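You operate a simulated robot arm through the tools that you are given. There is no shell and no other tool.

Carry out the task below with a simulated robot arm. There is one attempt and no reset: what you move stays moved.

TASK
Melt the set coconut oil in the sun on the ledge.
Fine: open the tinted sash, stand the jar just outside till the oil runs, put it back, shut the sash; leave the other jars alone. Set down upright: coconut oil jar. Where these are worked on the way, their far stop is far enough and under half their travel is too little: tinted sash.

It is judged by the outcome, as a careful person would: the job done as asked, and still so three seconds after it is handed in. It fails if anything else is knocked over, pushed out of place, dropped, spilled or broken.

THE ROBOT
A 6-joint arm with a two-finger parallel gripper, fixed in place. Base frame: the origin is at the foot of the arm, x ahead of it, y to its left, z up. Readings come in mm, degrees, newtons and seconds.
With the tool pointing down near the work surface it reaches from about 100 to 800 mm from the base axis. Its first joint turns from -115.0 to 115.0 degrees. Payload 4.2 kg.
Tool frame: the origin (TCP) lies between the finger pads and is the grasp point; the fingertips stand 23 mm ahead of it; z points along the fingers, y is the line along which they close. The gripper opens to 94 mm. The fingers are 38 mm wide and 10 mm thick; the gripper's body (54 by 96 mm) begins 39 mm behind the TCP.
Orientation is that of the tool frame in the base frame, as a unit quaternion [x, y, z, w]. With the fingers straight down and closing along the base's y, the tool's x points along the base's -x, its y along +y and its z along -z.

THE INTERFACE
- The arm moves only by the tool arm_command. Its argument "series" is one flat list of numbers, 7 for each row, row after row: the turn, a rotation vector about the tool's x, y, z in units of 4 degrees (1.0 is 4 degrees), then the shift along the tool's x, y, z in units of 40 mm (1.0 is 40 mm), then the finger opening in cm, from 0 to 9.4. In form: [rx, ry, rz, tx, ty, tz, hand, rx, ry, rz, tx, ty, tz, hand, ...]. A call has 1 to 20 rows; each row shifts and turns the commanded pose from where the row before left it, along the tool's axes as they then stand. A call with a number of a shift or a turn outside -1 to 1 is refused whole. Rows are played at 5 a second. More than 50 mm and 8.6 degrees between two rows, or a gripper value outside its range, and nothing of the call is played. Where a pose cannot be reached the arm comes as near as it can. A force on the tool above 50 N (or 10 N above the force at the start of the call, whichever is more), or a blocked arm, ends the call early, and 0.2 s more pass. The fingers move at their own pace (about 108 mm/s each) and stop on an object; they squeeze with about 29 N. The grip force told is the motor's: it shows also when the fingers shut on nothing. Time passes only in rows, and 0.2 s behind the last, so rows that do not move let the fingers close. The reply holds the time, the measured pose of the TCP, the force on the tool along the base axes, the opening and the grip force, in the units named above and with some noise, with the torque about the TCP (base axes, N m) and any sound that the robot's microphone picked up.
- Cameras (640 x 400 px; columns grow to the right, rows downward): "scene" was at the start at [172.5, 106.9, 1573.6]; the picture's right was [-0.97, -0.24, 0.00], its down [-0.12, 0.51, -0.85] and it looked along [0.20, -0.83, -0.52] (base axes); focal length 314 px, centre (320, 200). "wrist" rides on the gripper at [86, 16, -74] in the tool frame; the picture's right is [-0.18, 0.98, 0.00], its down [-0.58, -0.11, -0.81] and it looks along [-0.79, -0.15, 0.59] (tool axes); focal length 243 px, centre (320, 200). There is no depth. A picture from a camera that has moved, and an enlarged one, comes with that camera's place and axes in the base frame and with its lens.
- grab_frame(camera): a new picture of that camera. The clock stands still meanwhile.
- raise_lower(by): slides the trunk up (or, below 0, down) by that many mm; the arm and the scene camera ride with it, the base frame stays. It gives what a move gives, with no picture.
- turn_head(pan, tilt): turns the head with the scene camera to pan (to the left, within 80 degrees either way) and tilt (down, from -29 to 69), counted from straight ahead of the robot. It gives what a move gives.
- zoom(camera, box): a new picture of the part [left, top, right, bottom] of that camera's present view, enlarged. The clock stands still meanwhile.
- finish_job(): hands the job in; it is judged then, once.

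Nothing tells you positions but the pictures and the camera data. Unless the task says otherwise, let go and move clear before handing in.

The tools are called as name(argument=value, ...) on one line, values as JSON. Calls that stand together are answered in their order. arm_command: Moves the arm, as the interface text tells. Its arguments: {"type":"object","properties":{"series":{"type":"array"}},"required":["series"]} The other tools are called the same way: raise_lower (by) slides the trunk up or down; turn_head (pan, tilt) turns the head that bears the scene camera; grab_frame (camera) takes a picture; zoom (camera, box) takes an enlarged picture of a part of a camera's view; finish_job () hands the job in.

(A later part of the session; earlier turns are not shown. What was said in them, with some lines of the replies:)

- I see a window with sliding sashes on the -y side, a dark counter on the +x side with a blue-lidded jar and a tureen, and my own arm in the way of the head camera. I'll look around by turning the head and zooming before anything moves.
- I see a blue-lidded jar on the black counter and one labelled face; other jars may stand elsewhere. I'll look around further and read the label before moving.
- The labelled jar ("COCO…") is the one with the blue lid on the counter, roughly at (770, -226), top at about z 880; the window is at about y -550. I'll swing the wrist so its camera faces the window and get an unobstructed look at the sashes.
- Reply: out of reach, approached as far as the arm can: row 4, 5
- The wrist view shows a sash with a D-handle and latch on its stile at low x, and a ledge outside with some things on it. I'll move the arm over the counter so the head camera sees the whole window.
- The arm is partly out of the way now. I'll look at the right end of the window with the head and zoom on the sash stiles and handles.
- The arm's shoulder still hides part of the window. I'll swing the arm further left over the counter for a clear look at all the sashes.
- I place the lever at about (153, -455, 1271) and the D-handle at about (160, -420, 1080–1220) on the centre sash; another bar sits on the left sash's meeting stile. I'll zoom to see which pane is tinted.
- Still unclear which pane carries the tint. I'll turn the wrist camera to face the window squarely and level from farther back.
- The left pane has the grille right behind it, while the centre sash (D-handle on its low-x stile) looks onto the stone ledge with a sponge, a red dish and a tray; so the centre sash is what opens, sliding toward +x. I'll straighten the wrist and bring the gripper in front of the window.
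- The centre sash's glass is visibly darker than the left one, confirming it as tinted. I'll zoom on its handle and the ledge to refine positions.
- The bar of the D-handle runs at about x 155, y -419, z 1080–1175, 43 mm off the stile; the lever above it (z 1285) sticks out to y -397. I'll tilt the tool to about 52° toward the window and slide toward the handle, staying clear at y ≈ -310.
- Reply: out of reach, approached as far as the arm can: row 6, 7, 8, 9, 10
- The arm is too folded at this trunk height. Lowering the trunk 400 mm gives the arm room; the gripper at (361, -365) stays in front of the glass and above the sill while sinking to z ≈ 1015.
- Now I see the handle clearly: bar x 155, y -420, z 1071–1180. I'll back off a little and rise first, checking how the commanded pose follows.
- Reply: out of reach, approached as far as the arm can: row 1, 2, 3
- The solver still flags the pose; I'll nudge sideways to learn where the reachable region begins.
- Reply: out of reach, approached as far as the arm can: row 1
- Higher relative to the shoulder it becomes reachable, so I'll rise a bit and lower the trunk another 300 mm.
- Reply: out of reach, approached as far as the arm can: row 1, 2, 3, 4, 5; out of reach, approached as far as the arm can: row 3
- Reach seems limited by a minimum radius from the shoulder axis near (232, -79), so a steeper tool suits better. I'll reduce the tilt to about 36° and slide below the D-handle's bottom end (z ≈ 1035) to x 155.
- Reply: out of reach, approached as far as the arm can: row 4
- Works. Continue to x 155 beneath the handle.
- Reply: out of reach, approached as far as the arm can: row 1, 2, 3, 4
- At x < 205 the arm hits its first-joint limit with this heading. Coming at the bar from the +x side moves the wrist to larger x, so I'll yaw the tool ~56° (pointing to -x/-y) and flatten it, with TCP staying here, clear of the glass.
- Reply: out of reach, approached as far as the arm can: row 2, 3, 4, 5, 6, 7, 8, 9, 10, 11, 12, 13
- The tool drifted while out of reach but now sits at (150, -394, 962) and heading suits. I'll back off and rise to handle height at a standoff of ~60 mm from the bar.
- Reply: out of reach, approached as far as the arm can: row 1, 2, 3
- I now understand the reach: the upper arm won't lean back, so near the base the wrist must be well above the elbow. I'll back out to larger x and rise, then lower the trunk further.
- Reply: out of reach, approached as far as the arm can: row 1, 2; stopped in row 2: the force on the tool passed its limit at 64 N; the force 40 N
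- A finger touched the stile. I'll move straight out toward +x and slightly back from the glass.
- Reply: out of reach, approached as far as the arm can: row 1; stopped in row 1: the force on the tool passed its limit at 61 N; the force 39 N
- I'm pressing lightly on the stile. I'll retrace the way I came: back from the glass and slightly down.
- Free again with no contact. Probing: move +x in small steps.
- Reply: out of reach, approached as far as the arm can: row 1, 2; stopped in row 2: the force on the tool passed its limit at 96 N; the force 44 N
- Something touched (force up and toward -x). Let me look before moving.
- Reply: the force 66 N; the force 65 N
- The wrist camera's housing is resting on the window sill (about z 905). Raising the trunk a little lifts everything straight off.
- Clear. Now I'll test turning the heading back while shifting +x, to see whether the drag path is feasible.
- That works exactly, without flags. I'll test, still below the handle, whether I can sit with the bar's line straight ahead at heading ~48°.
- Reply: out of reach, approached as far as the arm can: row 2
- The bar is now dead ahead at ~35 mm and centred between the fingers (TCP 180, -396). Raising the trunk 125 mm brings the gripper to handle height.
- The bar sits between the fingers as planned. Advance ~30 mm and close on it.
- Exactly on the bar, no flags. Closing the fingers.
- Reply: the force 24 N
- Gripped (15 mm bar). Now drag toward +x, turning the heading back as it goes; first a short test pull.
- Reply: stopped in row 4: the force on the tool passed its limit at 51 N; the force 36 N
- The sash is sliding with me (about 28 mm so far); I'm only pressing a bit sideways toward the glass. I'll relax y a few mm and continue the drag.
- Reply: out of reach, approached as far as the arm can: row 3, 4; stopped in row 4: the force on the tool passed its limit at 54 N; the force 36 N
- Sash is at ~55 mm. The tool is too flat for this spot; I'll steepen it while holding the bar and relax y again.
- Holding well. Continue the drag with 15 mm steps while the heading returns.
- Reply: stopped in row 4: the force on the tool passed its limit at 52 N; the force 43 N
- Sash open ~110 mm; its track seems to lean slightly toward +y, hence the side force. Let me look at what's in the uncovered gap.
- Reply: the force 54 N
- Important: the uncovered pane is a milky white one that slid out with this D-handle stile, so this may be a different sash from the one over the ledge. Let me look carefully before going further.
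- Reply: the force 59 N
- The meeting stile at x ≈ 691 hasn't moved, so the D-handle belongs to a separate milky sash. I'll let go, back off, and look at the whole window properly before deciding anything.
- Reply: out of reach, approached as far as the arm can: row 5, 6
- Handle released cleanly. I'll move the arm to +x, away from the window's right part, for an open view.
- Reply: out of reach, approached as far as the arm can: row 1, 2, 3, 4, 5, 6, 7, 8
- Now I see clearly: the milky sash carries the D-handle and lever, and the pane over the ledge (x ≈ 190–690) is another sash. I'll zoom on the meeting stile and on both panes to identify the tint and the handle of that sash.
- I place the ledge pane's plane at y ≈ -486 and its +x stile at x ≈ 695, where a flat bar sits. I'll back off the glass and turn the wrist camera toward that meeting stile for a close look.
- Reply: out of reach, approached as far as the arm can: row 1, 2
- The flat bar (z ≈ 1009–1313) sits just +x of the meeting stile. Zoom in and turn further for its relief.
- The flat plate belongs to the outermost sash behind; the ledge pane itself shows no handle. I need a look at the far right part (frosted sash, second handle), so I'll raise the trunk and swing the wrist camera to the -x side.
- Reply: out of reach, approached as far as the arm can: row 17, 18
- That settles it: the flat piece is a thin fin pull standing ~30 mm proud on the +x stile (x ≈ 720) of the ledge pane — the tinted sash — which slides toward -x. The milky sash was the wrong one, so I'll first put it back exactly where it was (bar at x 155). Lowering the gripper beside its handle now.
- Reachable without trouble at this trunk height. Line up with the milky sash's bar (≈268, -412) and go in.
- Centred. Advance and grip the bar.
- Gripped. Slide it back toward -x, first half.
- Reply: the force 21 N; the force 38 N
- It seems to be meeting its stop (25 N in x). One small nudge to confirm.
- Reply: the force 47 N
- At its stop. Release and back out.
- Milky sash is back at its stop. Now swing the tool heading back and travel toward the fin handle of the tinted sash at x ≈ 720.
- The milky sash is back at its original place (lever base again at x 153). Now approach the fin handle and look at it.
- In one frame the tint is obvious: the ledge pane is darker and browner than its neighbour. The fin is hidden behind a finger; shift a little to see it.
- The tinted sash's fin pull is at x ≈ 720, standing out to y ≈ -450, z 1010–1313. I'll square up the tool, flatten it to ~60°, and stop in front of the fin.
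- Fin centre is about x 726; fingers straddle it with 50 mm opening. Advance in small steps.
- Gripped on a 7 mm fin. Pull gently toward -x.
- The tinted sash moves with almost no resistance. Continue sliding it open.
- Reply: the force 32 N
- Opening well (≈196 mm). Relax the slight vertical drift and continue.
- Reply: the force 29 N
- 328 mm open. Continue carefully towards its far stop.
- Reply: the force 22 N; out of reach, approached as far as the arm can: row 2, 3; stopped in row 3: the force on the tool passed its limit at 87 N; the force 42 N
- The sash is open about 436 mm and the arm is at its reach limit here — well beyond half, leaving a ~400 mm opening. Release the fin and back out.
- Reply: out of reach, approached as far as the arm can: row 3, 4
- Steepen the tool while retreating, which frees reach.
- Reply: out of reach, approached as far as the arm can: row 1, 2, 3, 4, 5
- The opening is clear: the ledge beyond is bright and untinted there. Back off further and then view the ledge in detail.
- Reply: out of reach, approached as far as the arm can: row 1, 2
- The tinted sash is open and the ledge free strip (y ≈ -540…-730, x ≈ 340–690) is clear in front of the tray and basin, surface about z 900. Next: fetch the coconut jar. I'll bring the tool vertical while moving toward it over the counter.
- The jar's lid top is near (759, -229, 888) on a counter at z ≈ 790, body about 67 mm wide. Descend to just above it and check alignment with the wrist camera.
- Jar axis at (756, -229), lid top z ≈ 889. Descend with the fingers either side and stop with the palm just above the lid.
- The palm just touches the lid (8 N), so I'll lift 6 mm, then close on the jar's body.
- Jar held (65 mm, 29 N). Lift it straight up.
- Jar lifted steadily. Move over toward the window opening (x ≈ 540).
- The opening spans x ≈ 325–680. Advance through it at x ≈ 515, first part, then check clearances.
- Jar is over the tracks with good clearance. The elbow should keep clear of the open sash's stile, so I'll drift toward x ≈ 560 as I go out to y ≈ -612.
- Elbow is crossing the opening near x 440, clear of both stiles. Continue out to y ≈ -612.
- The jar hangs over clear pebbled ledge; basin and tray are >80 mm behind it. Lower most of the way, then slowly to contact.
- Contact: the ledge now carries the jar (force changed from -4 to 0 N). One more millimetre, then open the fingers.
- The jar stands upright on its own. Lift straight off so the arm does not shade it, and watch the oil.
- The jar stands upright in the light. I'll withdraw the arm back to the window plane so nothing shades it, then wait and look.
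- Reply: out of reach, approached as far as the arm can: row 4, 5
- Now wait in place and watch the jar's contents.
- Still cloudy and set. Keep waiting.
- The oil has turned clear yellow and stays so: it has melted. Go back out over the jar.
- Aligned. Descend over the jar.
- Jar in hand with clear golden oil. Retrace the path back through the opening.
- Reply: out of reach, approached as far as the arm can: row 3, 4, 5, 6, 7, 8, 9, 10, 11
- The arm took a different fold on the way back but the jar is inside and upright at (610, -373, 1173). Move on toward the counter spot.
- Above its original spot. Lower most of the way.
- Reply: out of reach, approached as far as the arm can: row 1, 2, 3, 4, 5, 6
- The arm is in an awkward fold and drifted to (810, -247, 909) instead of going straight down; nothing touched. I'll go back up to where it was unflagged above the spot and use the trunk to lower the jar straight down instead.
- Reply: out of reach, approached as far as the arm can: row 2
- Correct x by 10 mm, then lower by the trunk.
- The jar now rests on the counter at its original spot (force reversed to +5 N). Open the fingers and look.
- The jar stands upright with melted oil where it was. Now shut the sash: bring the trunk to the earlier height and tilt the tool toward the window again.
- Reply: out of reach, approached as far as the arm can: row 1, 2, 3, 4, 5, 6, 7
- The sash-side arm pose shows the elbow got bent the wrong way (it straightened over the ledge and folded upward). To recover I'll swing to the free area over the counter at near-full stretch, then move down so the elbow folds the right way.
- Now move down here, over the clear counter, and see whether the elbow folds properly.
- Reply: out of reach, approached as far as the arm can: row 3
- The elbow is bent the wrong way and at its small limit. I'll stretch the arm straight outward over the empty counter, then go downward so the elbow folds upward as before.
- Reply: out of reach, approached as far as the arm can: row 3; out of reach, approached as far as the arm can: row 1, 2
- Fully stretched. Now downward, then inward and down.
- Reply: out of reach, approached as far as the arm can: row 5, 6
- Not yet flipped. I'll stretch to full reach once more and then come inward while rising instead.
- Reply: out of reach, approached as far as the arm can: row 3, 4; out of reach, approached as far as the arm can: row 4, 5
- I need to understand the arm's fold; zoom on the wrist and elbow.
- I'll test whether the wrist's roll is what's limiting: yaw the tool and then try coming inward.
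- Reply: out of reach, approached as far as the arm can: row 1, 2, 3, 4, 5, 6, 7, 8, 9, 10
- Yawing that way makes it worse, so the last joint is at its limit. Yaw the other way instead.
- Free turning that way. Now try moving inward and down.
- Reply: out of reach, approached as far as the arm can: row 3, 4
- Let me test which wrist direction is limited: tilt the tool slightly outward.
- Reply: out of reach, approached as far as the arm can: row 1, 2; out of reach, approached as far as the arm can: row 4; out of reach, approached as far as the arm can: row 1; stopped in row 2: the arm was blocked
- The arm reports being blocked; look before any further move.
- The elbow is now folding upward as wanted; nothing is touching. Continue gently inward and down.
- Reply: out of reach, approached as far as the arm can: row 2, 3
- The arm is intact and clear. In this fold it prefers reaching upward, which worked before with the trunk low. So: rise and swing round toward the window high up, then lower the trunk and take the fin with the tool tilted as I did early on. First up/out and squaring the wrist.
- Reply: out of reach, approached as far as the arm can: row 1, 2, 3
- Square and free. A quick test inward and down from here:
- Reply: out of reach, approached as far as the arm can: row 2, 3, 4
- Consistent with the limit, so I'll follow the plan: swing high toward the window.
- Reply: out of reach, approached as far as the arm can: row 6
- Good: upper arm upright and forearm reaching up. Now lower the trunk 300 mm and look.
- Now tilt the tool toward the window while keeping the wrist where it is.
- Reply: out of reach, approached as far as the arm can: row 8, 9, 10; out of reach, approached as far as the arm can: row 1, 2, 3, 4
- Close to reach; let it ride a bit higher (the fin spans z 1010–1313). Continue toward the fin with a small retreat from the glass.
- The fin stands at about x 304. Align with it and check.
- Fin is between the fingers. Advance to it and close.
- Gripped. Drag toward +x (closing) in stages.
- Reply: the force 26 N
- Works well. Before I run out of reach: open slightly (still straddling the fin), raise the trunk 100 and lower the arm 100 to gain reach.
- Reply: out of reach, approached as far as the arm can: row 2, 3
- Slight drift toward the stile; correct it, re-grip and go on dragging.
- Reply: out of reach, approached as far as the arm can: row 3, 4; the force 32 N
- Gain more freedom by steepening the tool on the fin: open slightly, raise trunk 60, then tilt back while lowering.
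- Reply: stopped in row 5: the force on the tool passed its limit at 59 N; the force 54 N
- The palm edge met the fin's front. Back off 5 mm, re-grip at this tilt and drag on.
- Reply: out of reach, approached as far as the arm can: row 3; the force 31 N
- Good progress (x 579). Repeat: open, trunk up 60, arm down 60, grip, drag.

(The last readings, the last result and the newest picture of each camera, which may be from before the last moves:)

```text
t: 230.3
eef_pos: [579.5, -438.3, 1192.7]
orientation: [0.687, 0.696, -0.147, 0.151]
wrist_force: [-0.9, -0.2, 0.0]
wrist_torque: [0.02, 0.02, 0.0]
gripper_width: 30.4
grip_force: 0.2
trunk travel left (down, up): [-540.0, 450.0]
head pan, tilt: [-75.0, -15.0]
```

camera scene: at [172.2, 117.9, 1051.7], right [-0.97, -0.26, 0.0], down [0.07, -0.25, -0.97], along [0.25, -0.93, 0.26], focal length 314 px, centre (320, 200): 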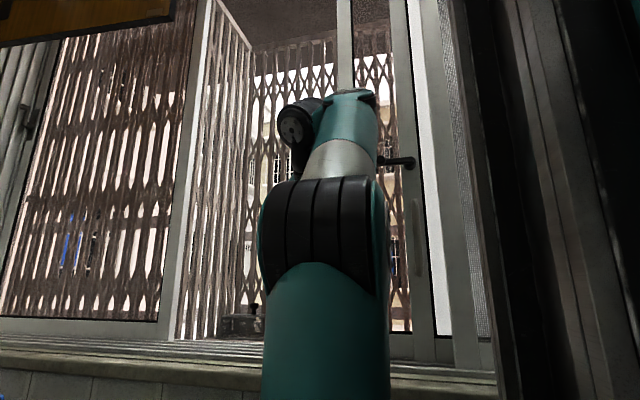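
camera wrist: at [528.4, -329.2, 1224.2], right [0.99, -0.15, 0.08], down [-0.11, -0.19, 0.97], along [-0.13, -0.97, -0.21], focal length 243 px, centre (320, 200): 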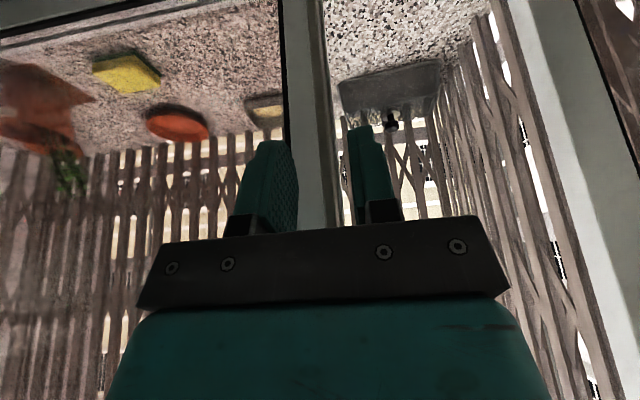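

arm_command(series=[0, 0, 0, 0, 0, 0, 1, 0, 0, 0, 0, 0, 0, 0.3, 0, 0, 0, 0, 0, 0, 0.3, 0, 0, 0, 0, 0.5, 0, 0.3, 0, 0, 0, 0, 0.6, 0, 0.3, 0, 0, 0, 0, 0.6, 0, 0.3])

grab_frame(camera="wrist")

```text
t: 231.7
eef_pos: [647.1, -438.6, 1191.7]
orientation: [0.686, 0.697, -0.145, 0.15]
wrist_force: [6.0, -16.0, 1.1]
wrist_torque: [-1.08, -0.03, 0.16]
gripper_width: 6.5
grip_force: 45.3
trunk travel left (down, up): [-540.0, 450.0]
head pan, tilt: [-75.0, -15.0]
```

```text
taken
camera wrist: at [661.9, -328.3, 1224.5], right [0.99, -0.15, 0.08], down [-0.11, -0.2, 0.97], along [-0.13, -0.97, -0.22], focal length 243 px, centre (320, 200)
```

wrist: 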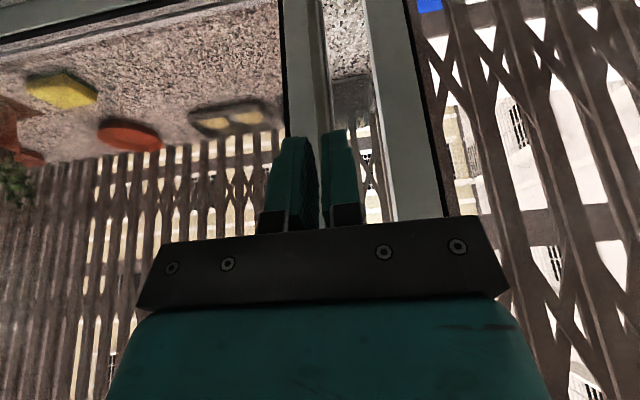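

Almost shut — 78 mm to go. One more stage.

arm_command(series=[0, 0, 0, 0, 0, 0, 2.5, 0, 0, 0, 0, 0, 0, 3, 0, 0, 0, 0, 0, 0, 3])

raise_lower(by=80)

arm_command(series=[0, 0, 0, 0.28, 0, 0.6, 3, 0, 0, 0, 0.28, 0, 0.6, 3, 0, 0, 0, 0.28, 0, 0.6, 3])

arm_command(series=[0, 0, 0, 0, 0, 0, 1, 0, 0, 0, 0, 0, 0, 0.3, 0, 0, 0, 0, 0, 0, 0.3, 0, 0, 0, 0, 0.5, 0, 0.3, 0, 0, 0, 0, 0.6, 0, 0.3, 0, 0, 0, 0, 0.5, 0, 0.3])

```text
t: 232.5
eef_pos: [646.4, -437.4, 1192.7]
orientation: [0.686, 0.696, -0.146, 0.151]
wrist_force: [-0.9, -0.2, 0.3]
wrist_torque: [-0.01, 0.01, 0.01]
gripper_width: 30.1
grip_force: 0.0
trunk travel left (down, up): [-540.0, 450.0]
head pan, tilt: [-75.0, -15.0]
```

```text
t: 233.7
eef_pos: [647.7, -436.1, 1273.0]
orientation: [0.687, 0.696, -0.146, 0.15]
wrist_force: [0.4, -0.2, -0.7]
wrist_torque: [-0.03, -0.02, 0.02]
gripper_width: 30.3
grip_force: 0.1
trunk travel left (down, up): [-620.0, 370.0]
head pan, tilt: [-75.0, -15.0]
```

```text
t: 234.5
eef_pos: [651.4, -437.5, 1198.8]
orientation: [0.687, 0.696, -0.145, 0.15]
wrist_force: [-0.5, -0.5, -0.2]
wrist_torque: [-0.01, -0.04, 0.03]
gripper_width: 30.0
grip_force: 0.0
out of reach, approached as far as the arm can: row 3
trunk travel left (down, up): [-620.0, 370.0]
head pan, tilt: [-75.0, -15.0]
```

```text
t: 235.9
eef_pos: [710.0, -424.9, 1194.6]
orientation: [0.684, 0.699, -0.144, 0.151]
wrist_force: [-0.1, 1.3, 0.5]
wrist_torque: [-0.06, 0.01, -0.03]
gripper_width: 3.1
grip_force: 0.0
out of reach, approached as far as the arm can: row 6
trunk travel left (down, up): [-620.0, 370.0]
head pan, tilt: [-75.0, -15.0]
```

The fingers slipped off the fin near the end. Look.

grab_frame(camera="wrist")

zoom(camera="wrist", box=[240, 40, 440, 240])

```text
taken
camera wrist: at [723.5, -315.3, 1226.6], right [0.99, -0.14, 0.08], down [-0.11, -0.2, 0.97], along [-0.12, -0.97, -0.22], focal length 243 px, centre (320, 200)
```

wrist: 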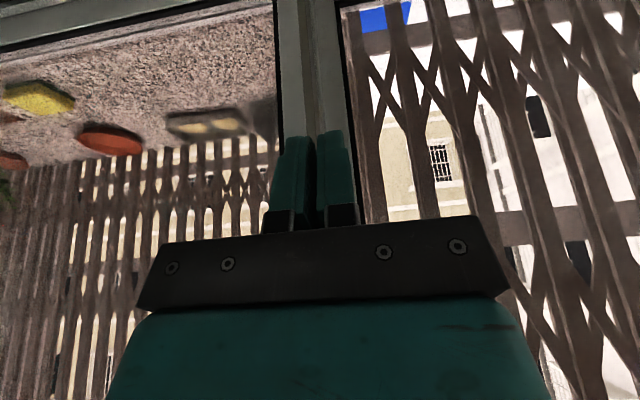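

```text
2.00 times, centred on (340, 140) of wrist
camera zoom: at [723.5, -315.3, 1226.6], right [0.99, -0.14, 0.08], down [-0.11, -0.2, 0.97], along [-0.12, -0.97, -0.22], focal length 485 px, centre (280, 320)
```

zoom: 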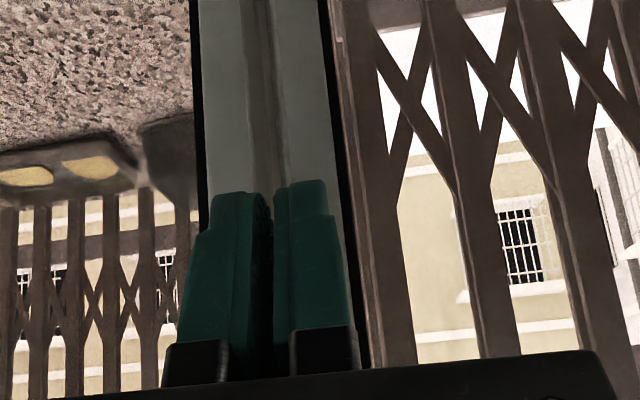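

The sash is ~15 mm short of closed. I'll push it home: step back, shift to the fin's -x side with fingers closed, go in and push +x.

arm_command(series=[0, 0, 0, 0.45, 0, -0.2, 0.3, 0, 0, 0, 0, -0.75, 0, 0.3, 0, 0, 0, 0.15, 0, 0.3, 0.3])

grab_frame(camera="wrist")

```text
t: 236.7
eef_pos: [678.4, -411.9, 1183.4]
orientation: [0.687, 0.696, -0.146, 0.15]
wrist_force: [-0.7, 0.4, 0.4]
wrist_torque: [0.0, -0.02, 0.0]
gripper_width: 2.7
grip_force: 0.1
trunk travel left (down, up): [-620.0, 370.0]
head pan, tilt: [-75.0, -15.0]
```

```text
taken
camera wrist: at [692.3, -302.1, 1215.7], right [0.98, -0.15, 0.08], down [-0.11, -0.2, 0.97], along [-0.13, -0.97, -0.22], focal length 243 px, centre (320, 200)
```

wrist: 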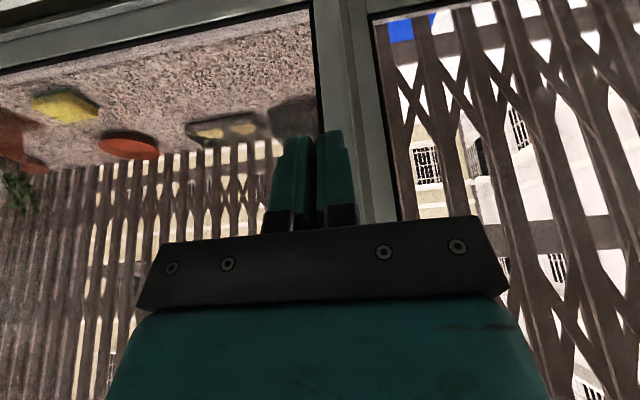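

arm_command(series=[0, 0, 0, -0.32, -0.05, 0.15, 0.3, 0, 0, 0, -0.32, 0, 0.15, 0.3])

arm_command(series=[0, 0, 0, 0, 0.3, 0, 0.3, 0, 0, 0, 0, 0.3, 0, 0.3])

grab_frame(camera="wrist")

```text
t: 237.3
eef_pos: [673.7, -440.4, 1182.7]
orientation: [0.687, 0.696, -0.146, 0.151]
wrist_force: [0.3, 1.2, 0.1]
wrist_torque: [-0.03, 0.01, 0.01]
gripper_width: 2.9
grip_force: 0.1
trunk travel left (down, up): [-620.0, 370.0]
head pan, tilt: [-75.0, -15.0]
```

```text
t: 237.9
eef_pos: [699.0, -436.9, 1180.9]
orientation: [0.686, 0.697, -0.145, 0.151]
wrist_force: [-0.3, 0.3, 0.4]
wrist_torque: [0.03, 0.0, -0.02]
gripper_width: 3.1
grip_force: 0.1
trunk travel left (down, up): [-620.0, 370.0]
head pan, tilt: [-75.0, -15.0]
```

```text
taken
camera wrist: at [713.8, -328.2, 1213.3], right [0.99, -0.15, 0.08], down [-0.11, -0.2, 0.97], along [-0.13, -0.97, -0.22], focal length 243 px, centre (320, 200)
```

wrist: 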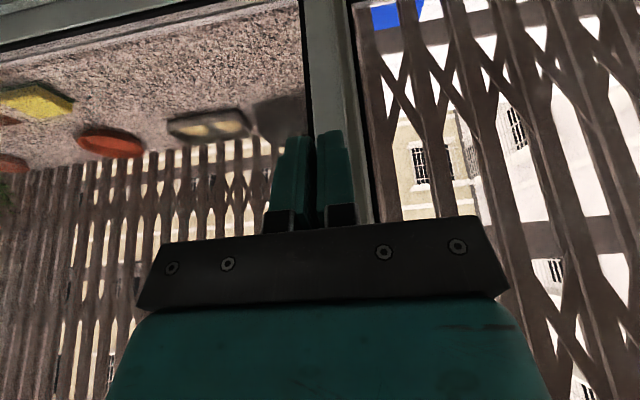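

It is being pushed along. Continue in small steps to the stop.

arm_command(series=[0, 0, 0, -0.04, 0.25, 0.02, 0.3, 0, 0, 0, -0.04, 0.2, 0.02, 0.3])

grab_frame(camera="wrist")

```text
t: 238.5
eef_pos: [707.6, -438.9, 1181.8]
orientation: [0.686, 0.697, -0.145, 0.151]
wrist_force: [-1.5, 4.1, 4.6]
wrist_torque: [-0.43, 0.18, -0.01]
gripper_width: 1.3
grip_force: 0.1
out of reach, approached as far as the arm can: row 2
trunk travel left (down, up): [-620.0, 370.0]
head pan, tilt: [-75.0, -15.0]
```

```text
taken
camera wrist: at [721.5, -329.2, 1214.1], right [0.98, -0.15, 0.08], down [-0.11, -0.2, 0.97], along [-0.13, -0.97, -0.21], focal length 243 px, centre (320, 200)
```

wrist: 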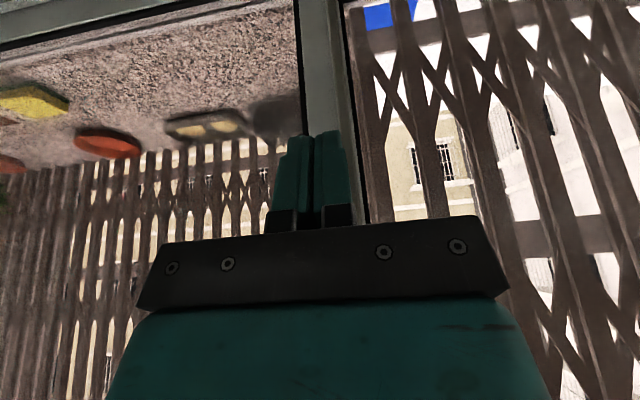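

zoom(camera="wrist", box=[270, 0, 430, 160])

```text
2.50 times, centred on (350, 80) of wrist
camera zoom: at [721.5, -329.2, 1214.1], right [0.98, -0.15, 0.08], down [-0.11, -0.2, 0.97], along [-0.13, -0.97, -0.21], focal length 606 px, centre (245, 500)
```

zoom: 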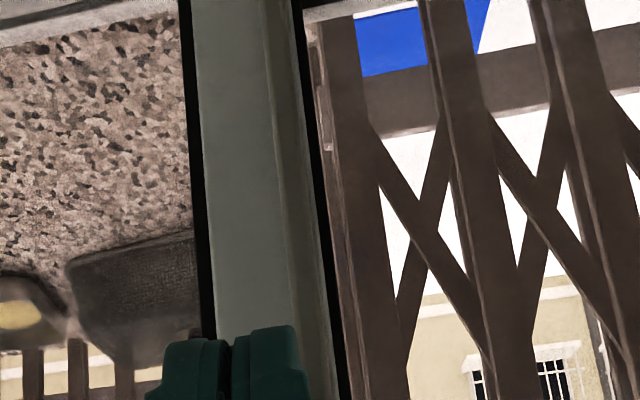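

Nearly shut; I'm at full stretch, so lower the hand 30 mm along the fin and push the last few millimetres firmly to the stop.

arm_command(series=[0, 0, 0, 0.15, -0.08, 0.34, 0.3, 0, 0, 0, 0.15, 0, 0.34, 0.3])

arm_command(series=[0, 0, 0, 0, 0.2, 0, 0.3, 0, 0, 0, 0, 0.15, 0, 0.3])

```text
t: 239.1
eef_pos: [703.7, -437.6, 1151.4]
orientation: [0.686, 0.697, -0.145, 0.153]
wrist_force: [0.9, 10.5, 6.7]
wrist_torque: [-0.85, -0.04, 0.18]
gripper_width: 2.9
grip_force: 0.1
trunk travel left (down, up): [-620.0, 370.0]
head pan, tilt: [-75.0, -15.0]
```

```text
t: 239.7
eef_pos: [715.2, -439.5, 1151.8]
orientation: [0.686, 0.696, -0.149, 0.151]
wrist_force: [-32.5, 30.9, -6.3]
wrist_torque: [-1.39, 0.71, -0.51]
gripper_width: 0.1
grip_force: 0.0
trunk travel left (down, up): [-620.0, 370.0]
head pan, tilt: [-75.0, -15.0]
```

Firm resistance (-32 N): the sash is at its closed stop. Back off and check.

arm_command(series=[0, 0, 0, 0, -0.2, 0, 0.3, 0, 0, 0, 0.4, -0.1, -0.18, 0.3, 0, 0, 0, 0.5, 0, -0.4, 0.3, 0, 0, 0, 0.5, 0, -0.4, 0.3, 0, 0, 0, 0.5, 0, -0.4, 0.3, 0, 0, 0, 0.4, 0, -0.4, 0.3])

grab_frame(camera="wrist")

turn_head(pan=-65, tilt=15)

grab_frame(camera="scene")

```text
t: 241.1
eef_pos: [709.9, -329.4, 1182.8]
orientation: [0.687, 0.696, -0.145, 0.15]
wrist_force: [0.2, -0.8, -0.4]
wrist_torque: [-0.01, -0.01, 0.02]
gripper_width: 2.8
grip_force: 0.0
out of reach, approached as far as the arm can: row 5
trunk travel left (down, up): [-620.0, 370.0]
head pan, tilt: [-75.0, -15.0]
```

```text
taken
camera wrist: at [724.6, -219.4, 1214.6], right [0.98, -0.15, 0.08], down [-0.11, -0.2, 0.97], along [-0.13, -0.97, -0.21], focal length 243 px, centre (320, 200)
```

wrist: 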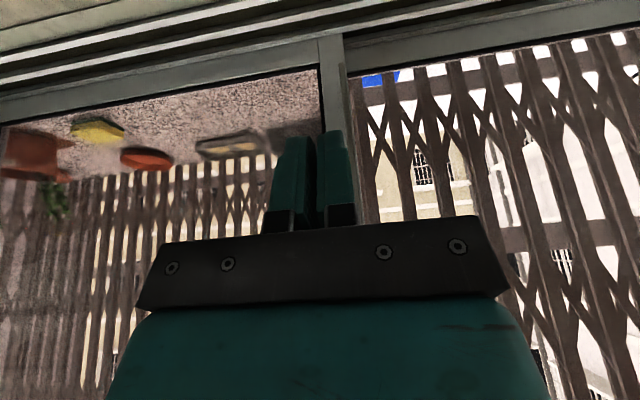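

```text
t: 242.1
eef_pos: [710.2, -329.5, 1183.0]
orientation: [0.687, 0.696, -0.147, 0.15]
wrist_force: [-0.5, 0.2, 0.2]
wrist_torque: [0.0, -0.02, 0.0]
gripper_width: 3.0
grip_force: 0.1
trunk travel left (down, up): [-620.0, 370.0]
head pan, tilt: [-65.0, 15.0]
```

```text
taken
camera scene: at [190.8, 111.2, 1295.3], right [-0.91, -0.42, 0.0], down [-0.11, 0.23, -0.97], along [0.41, -0.88, -0.26], focal length 314 px, centre (320, 200)
```

scene: 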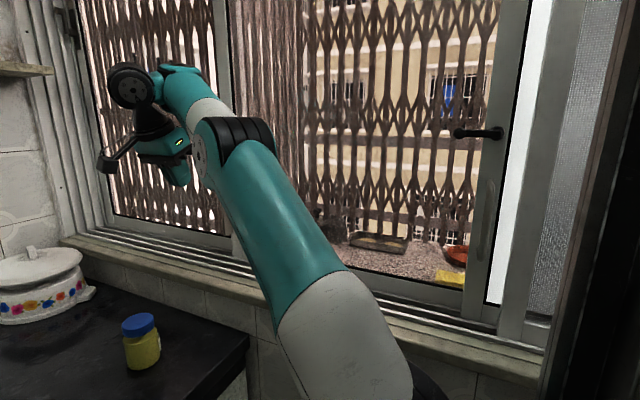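

Everything looks right: tinted sash shut (stile back at x ≈ 702 as at the start), milky sash in its place, jar upright with melted oil. A final check zoom of jar and ledge.

zoom(camera="scene", box=[60, 280, 240, 400])

zoom(camera="scene", box=[300, 100, 560, 340])

zoom(camera="wrist", box=[280, 20, 400, 140])

```text
3.33 times, centred on (150, 340) of scene
camera zoom: at [190.8, 111.2, 1295.3], right [-0.91, -0.42, 0.0], down [-0.11, 0.23, -0.97], along [0.41, -0.88, -0.26], focal length 1046 px, centre (887, -267)
```

zoom: 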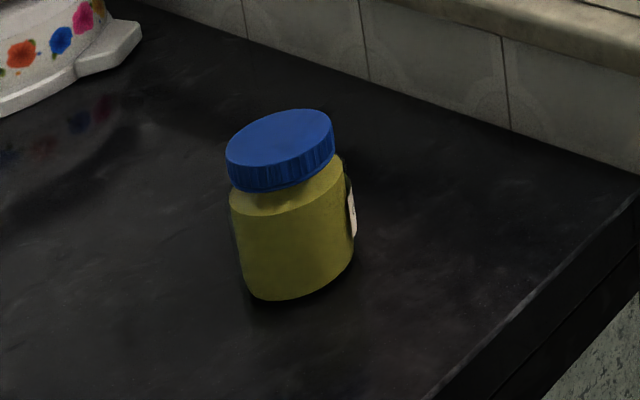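

```text
1.67 times, centred on (430, 220) of scene
camera zoom: at [190.8, 111.2, 1295.3], right [-0.91, -0.42, 0.0], down [-0.11, 0.23, -0.97], along [0.41, -0.88, -0.26], focal length 523 px, centre (137, 167)
```

zoom: 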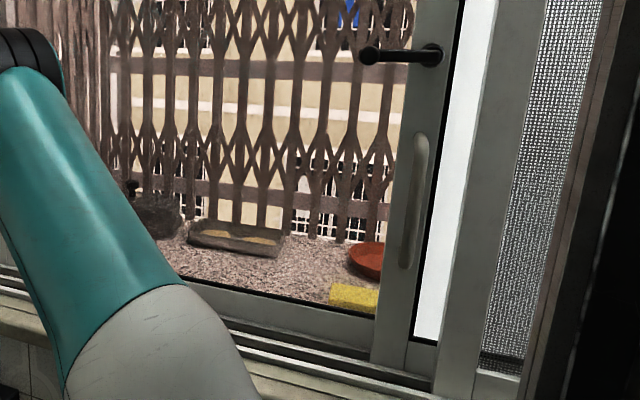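

```text
3.33 times, centred on (340, 80) of wrist
camera zoom: at [724.6, -219.6, 1214.6], right [0.98, -0.15, 0.08], down [-0.11, -0.2, 0.97], along [-0.13, -0.97, -0.21], focal length 809 px, centre (253, 600)
```

zoom: 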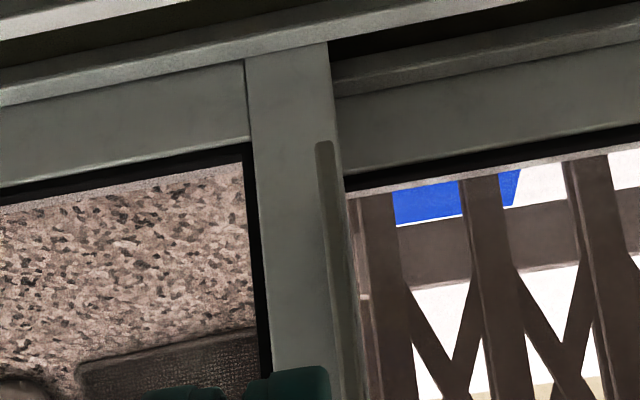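

The oil is melted and the jar stands upright back on the counter. The tinted sash is fully shut, the milky sash is back at its stop, nothing on the ledge was disturbed, and the arm is clear. Handing in.

finish_job()

```text
The job is handed in.
```

The coconut oil has melted. The jar is back upright on the counter where it started, and the tinted sash is shut. The jar stood on the ledge just outside the open sash until the oil turned clear yellow and stayed that way.

- **Wrong sash first:** I took hold of the milky-white sash by its D-handle before I recognised the tinted one. I slid it about 110 mm, then returned it to its stop. Its lever measured at the same place as before, to within 2 mm.
- **Contact on the way:** While working near that handle, a finger pressed on its frame (up to about 64 N). The wrist camera's housing also rested on the sill (up to about 96 N). I saw no marks or movement from either.
- **Sash opening:** I opened the tinted sash about 436 mm, as far as the arm could reach. I don't know whether that was its far stop.
- **Closing:** The fingers slipped off the fin near the end, so I pushed the sash the last stretch until it met firm resistance. The final pictures show it fully closed.

I did not touch the other jars or the things on the ledge.
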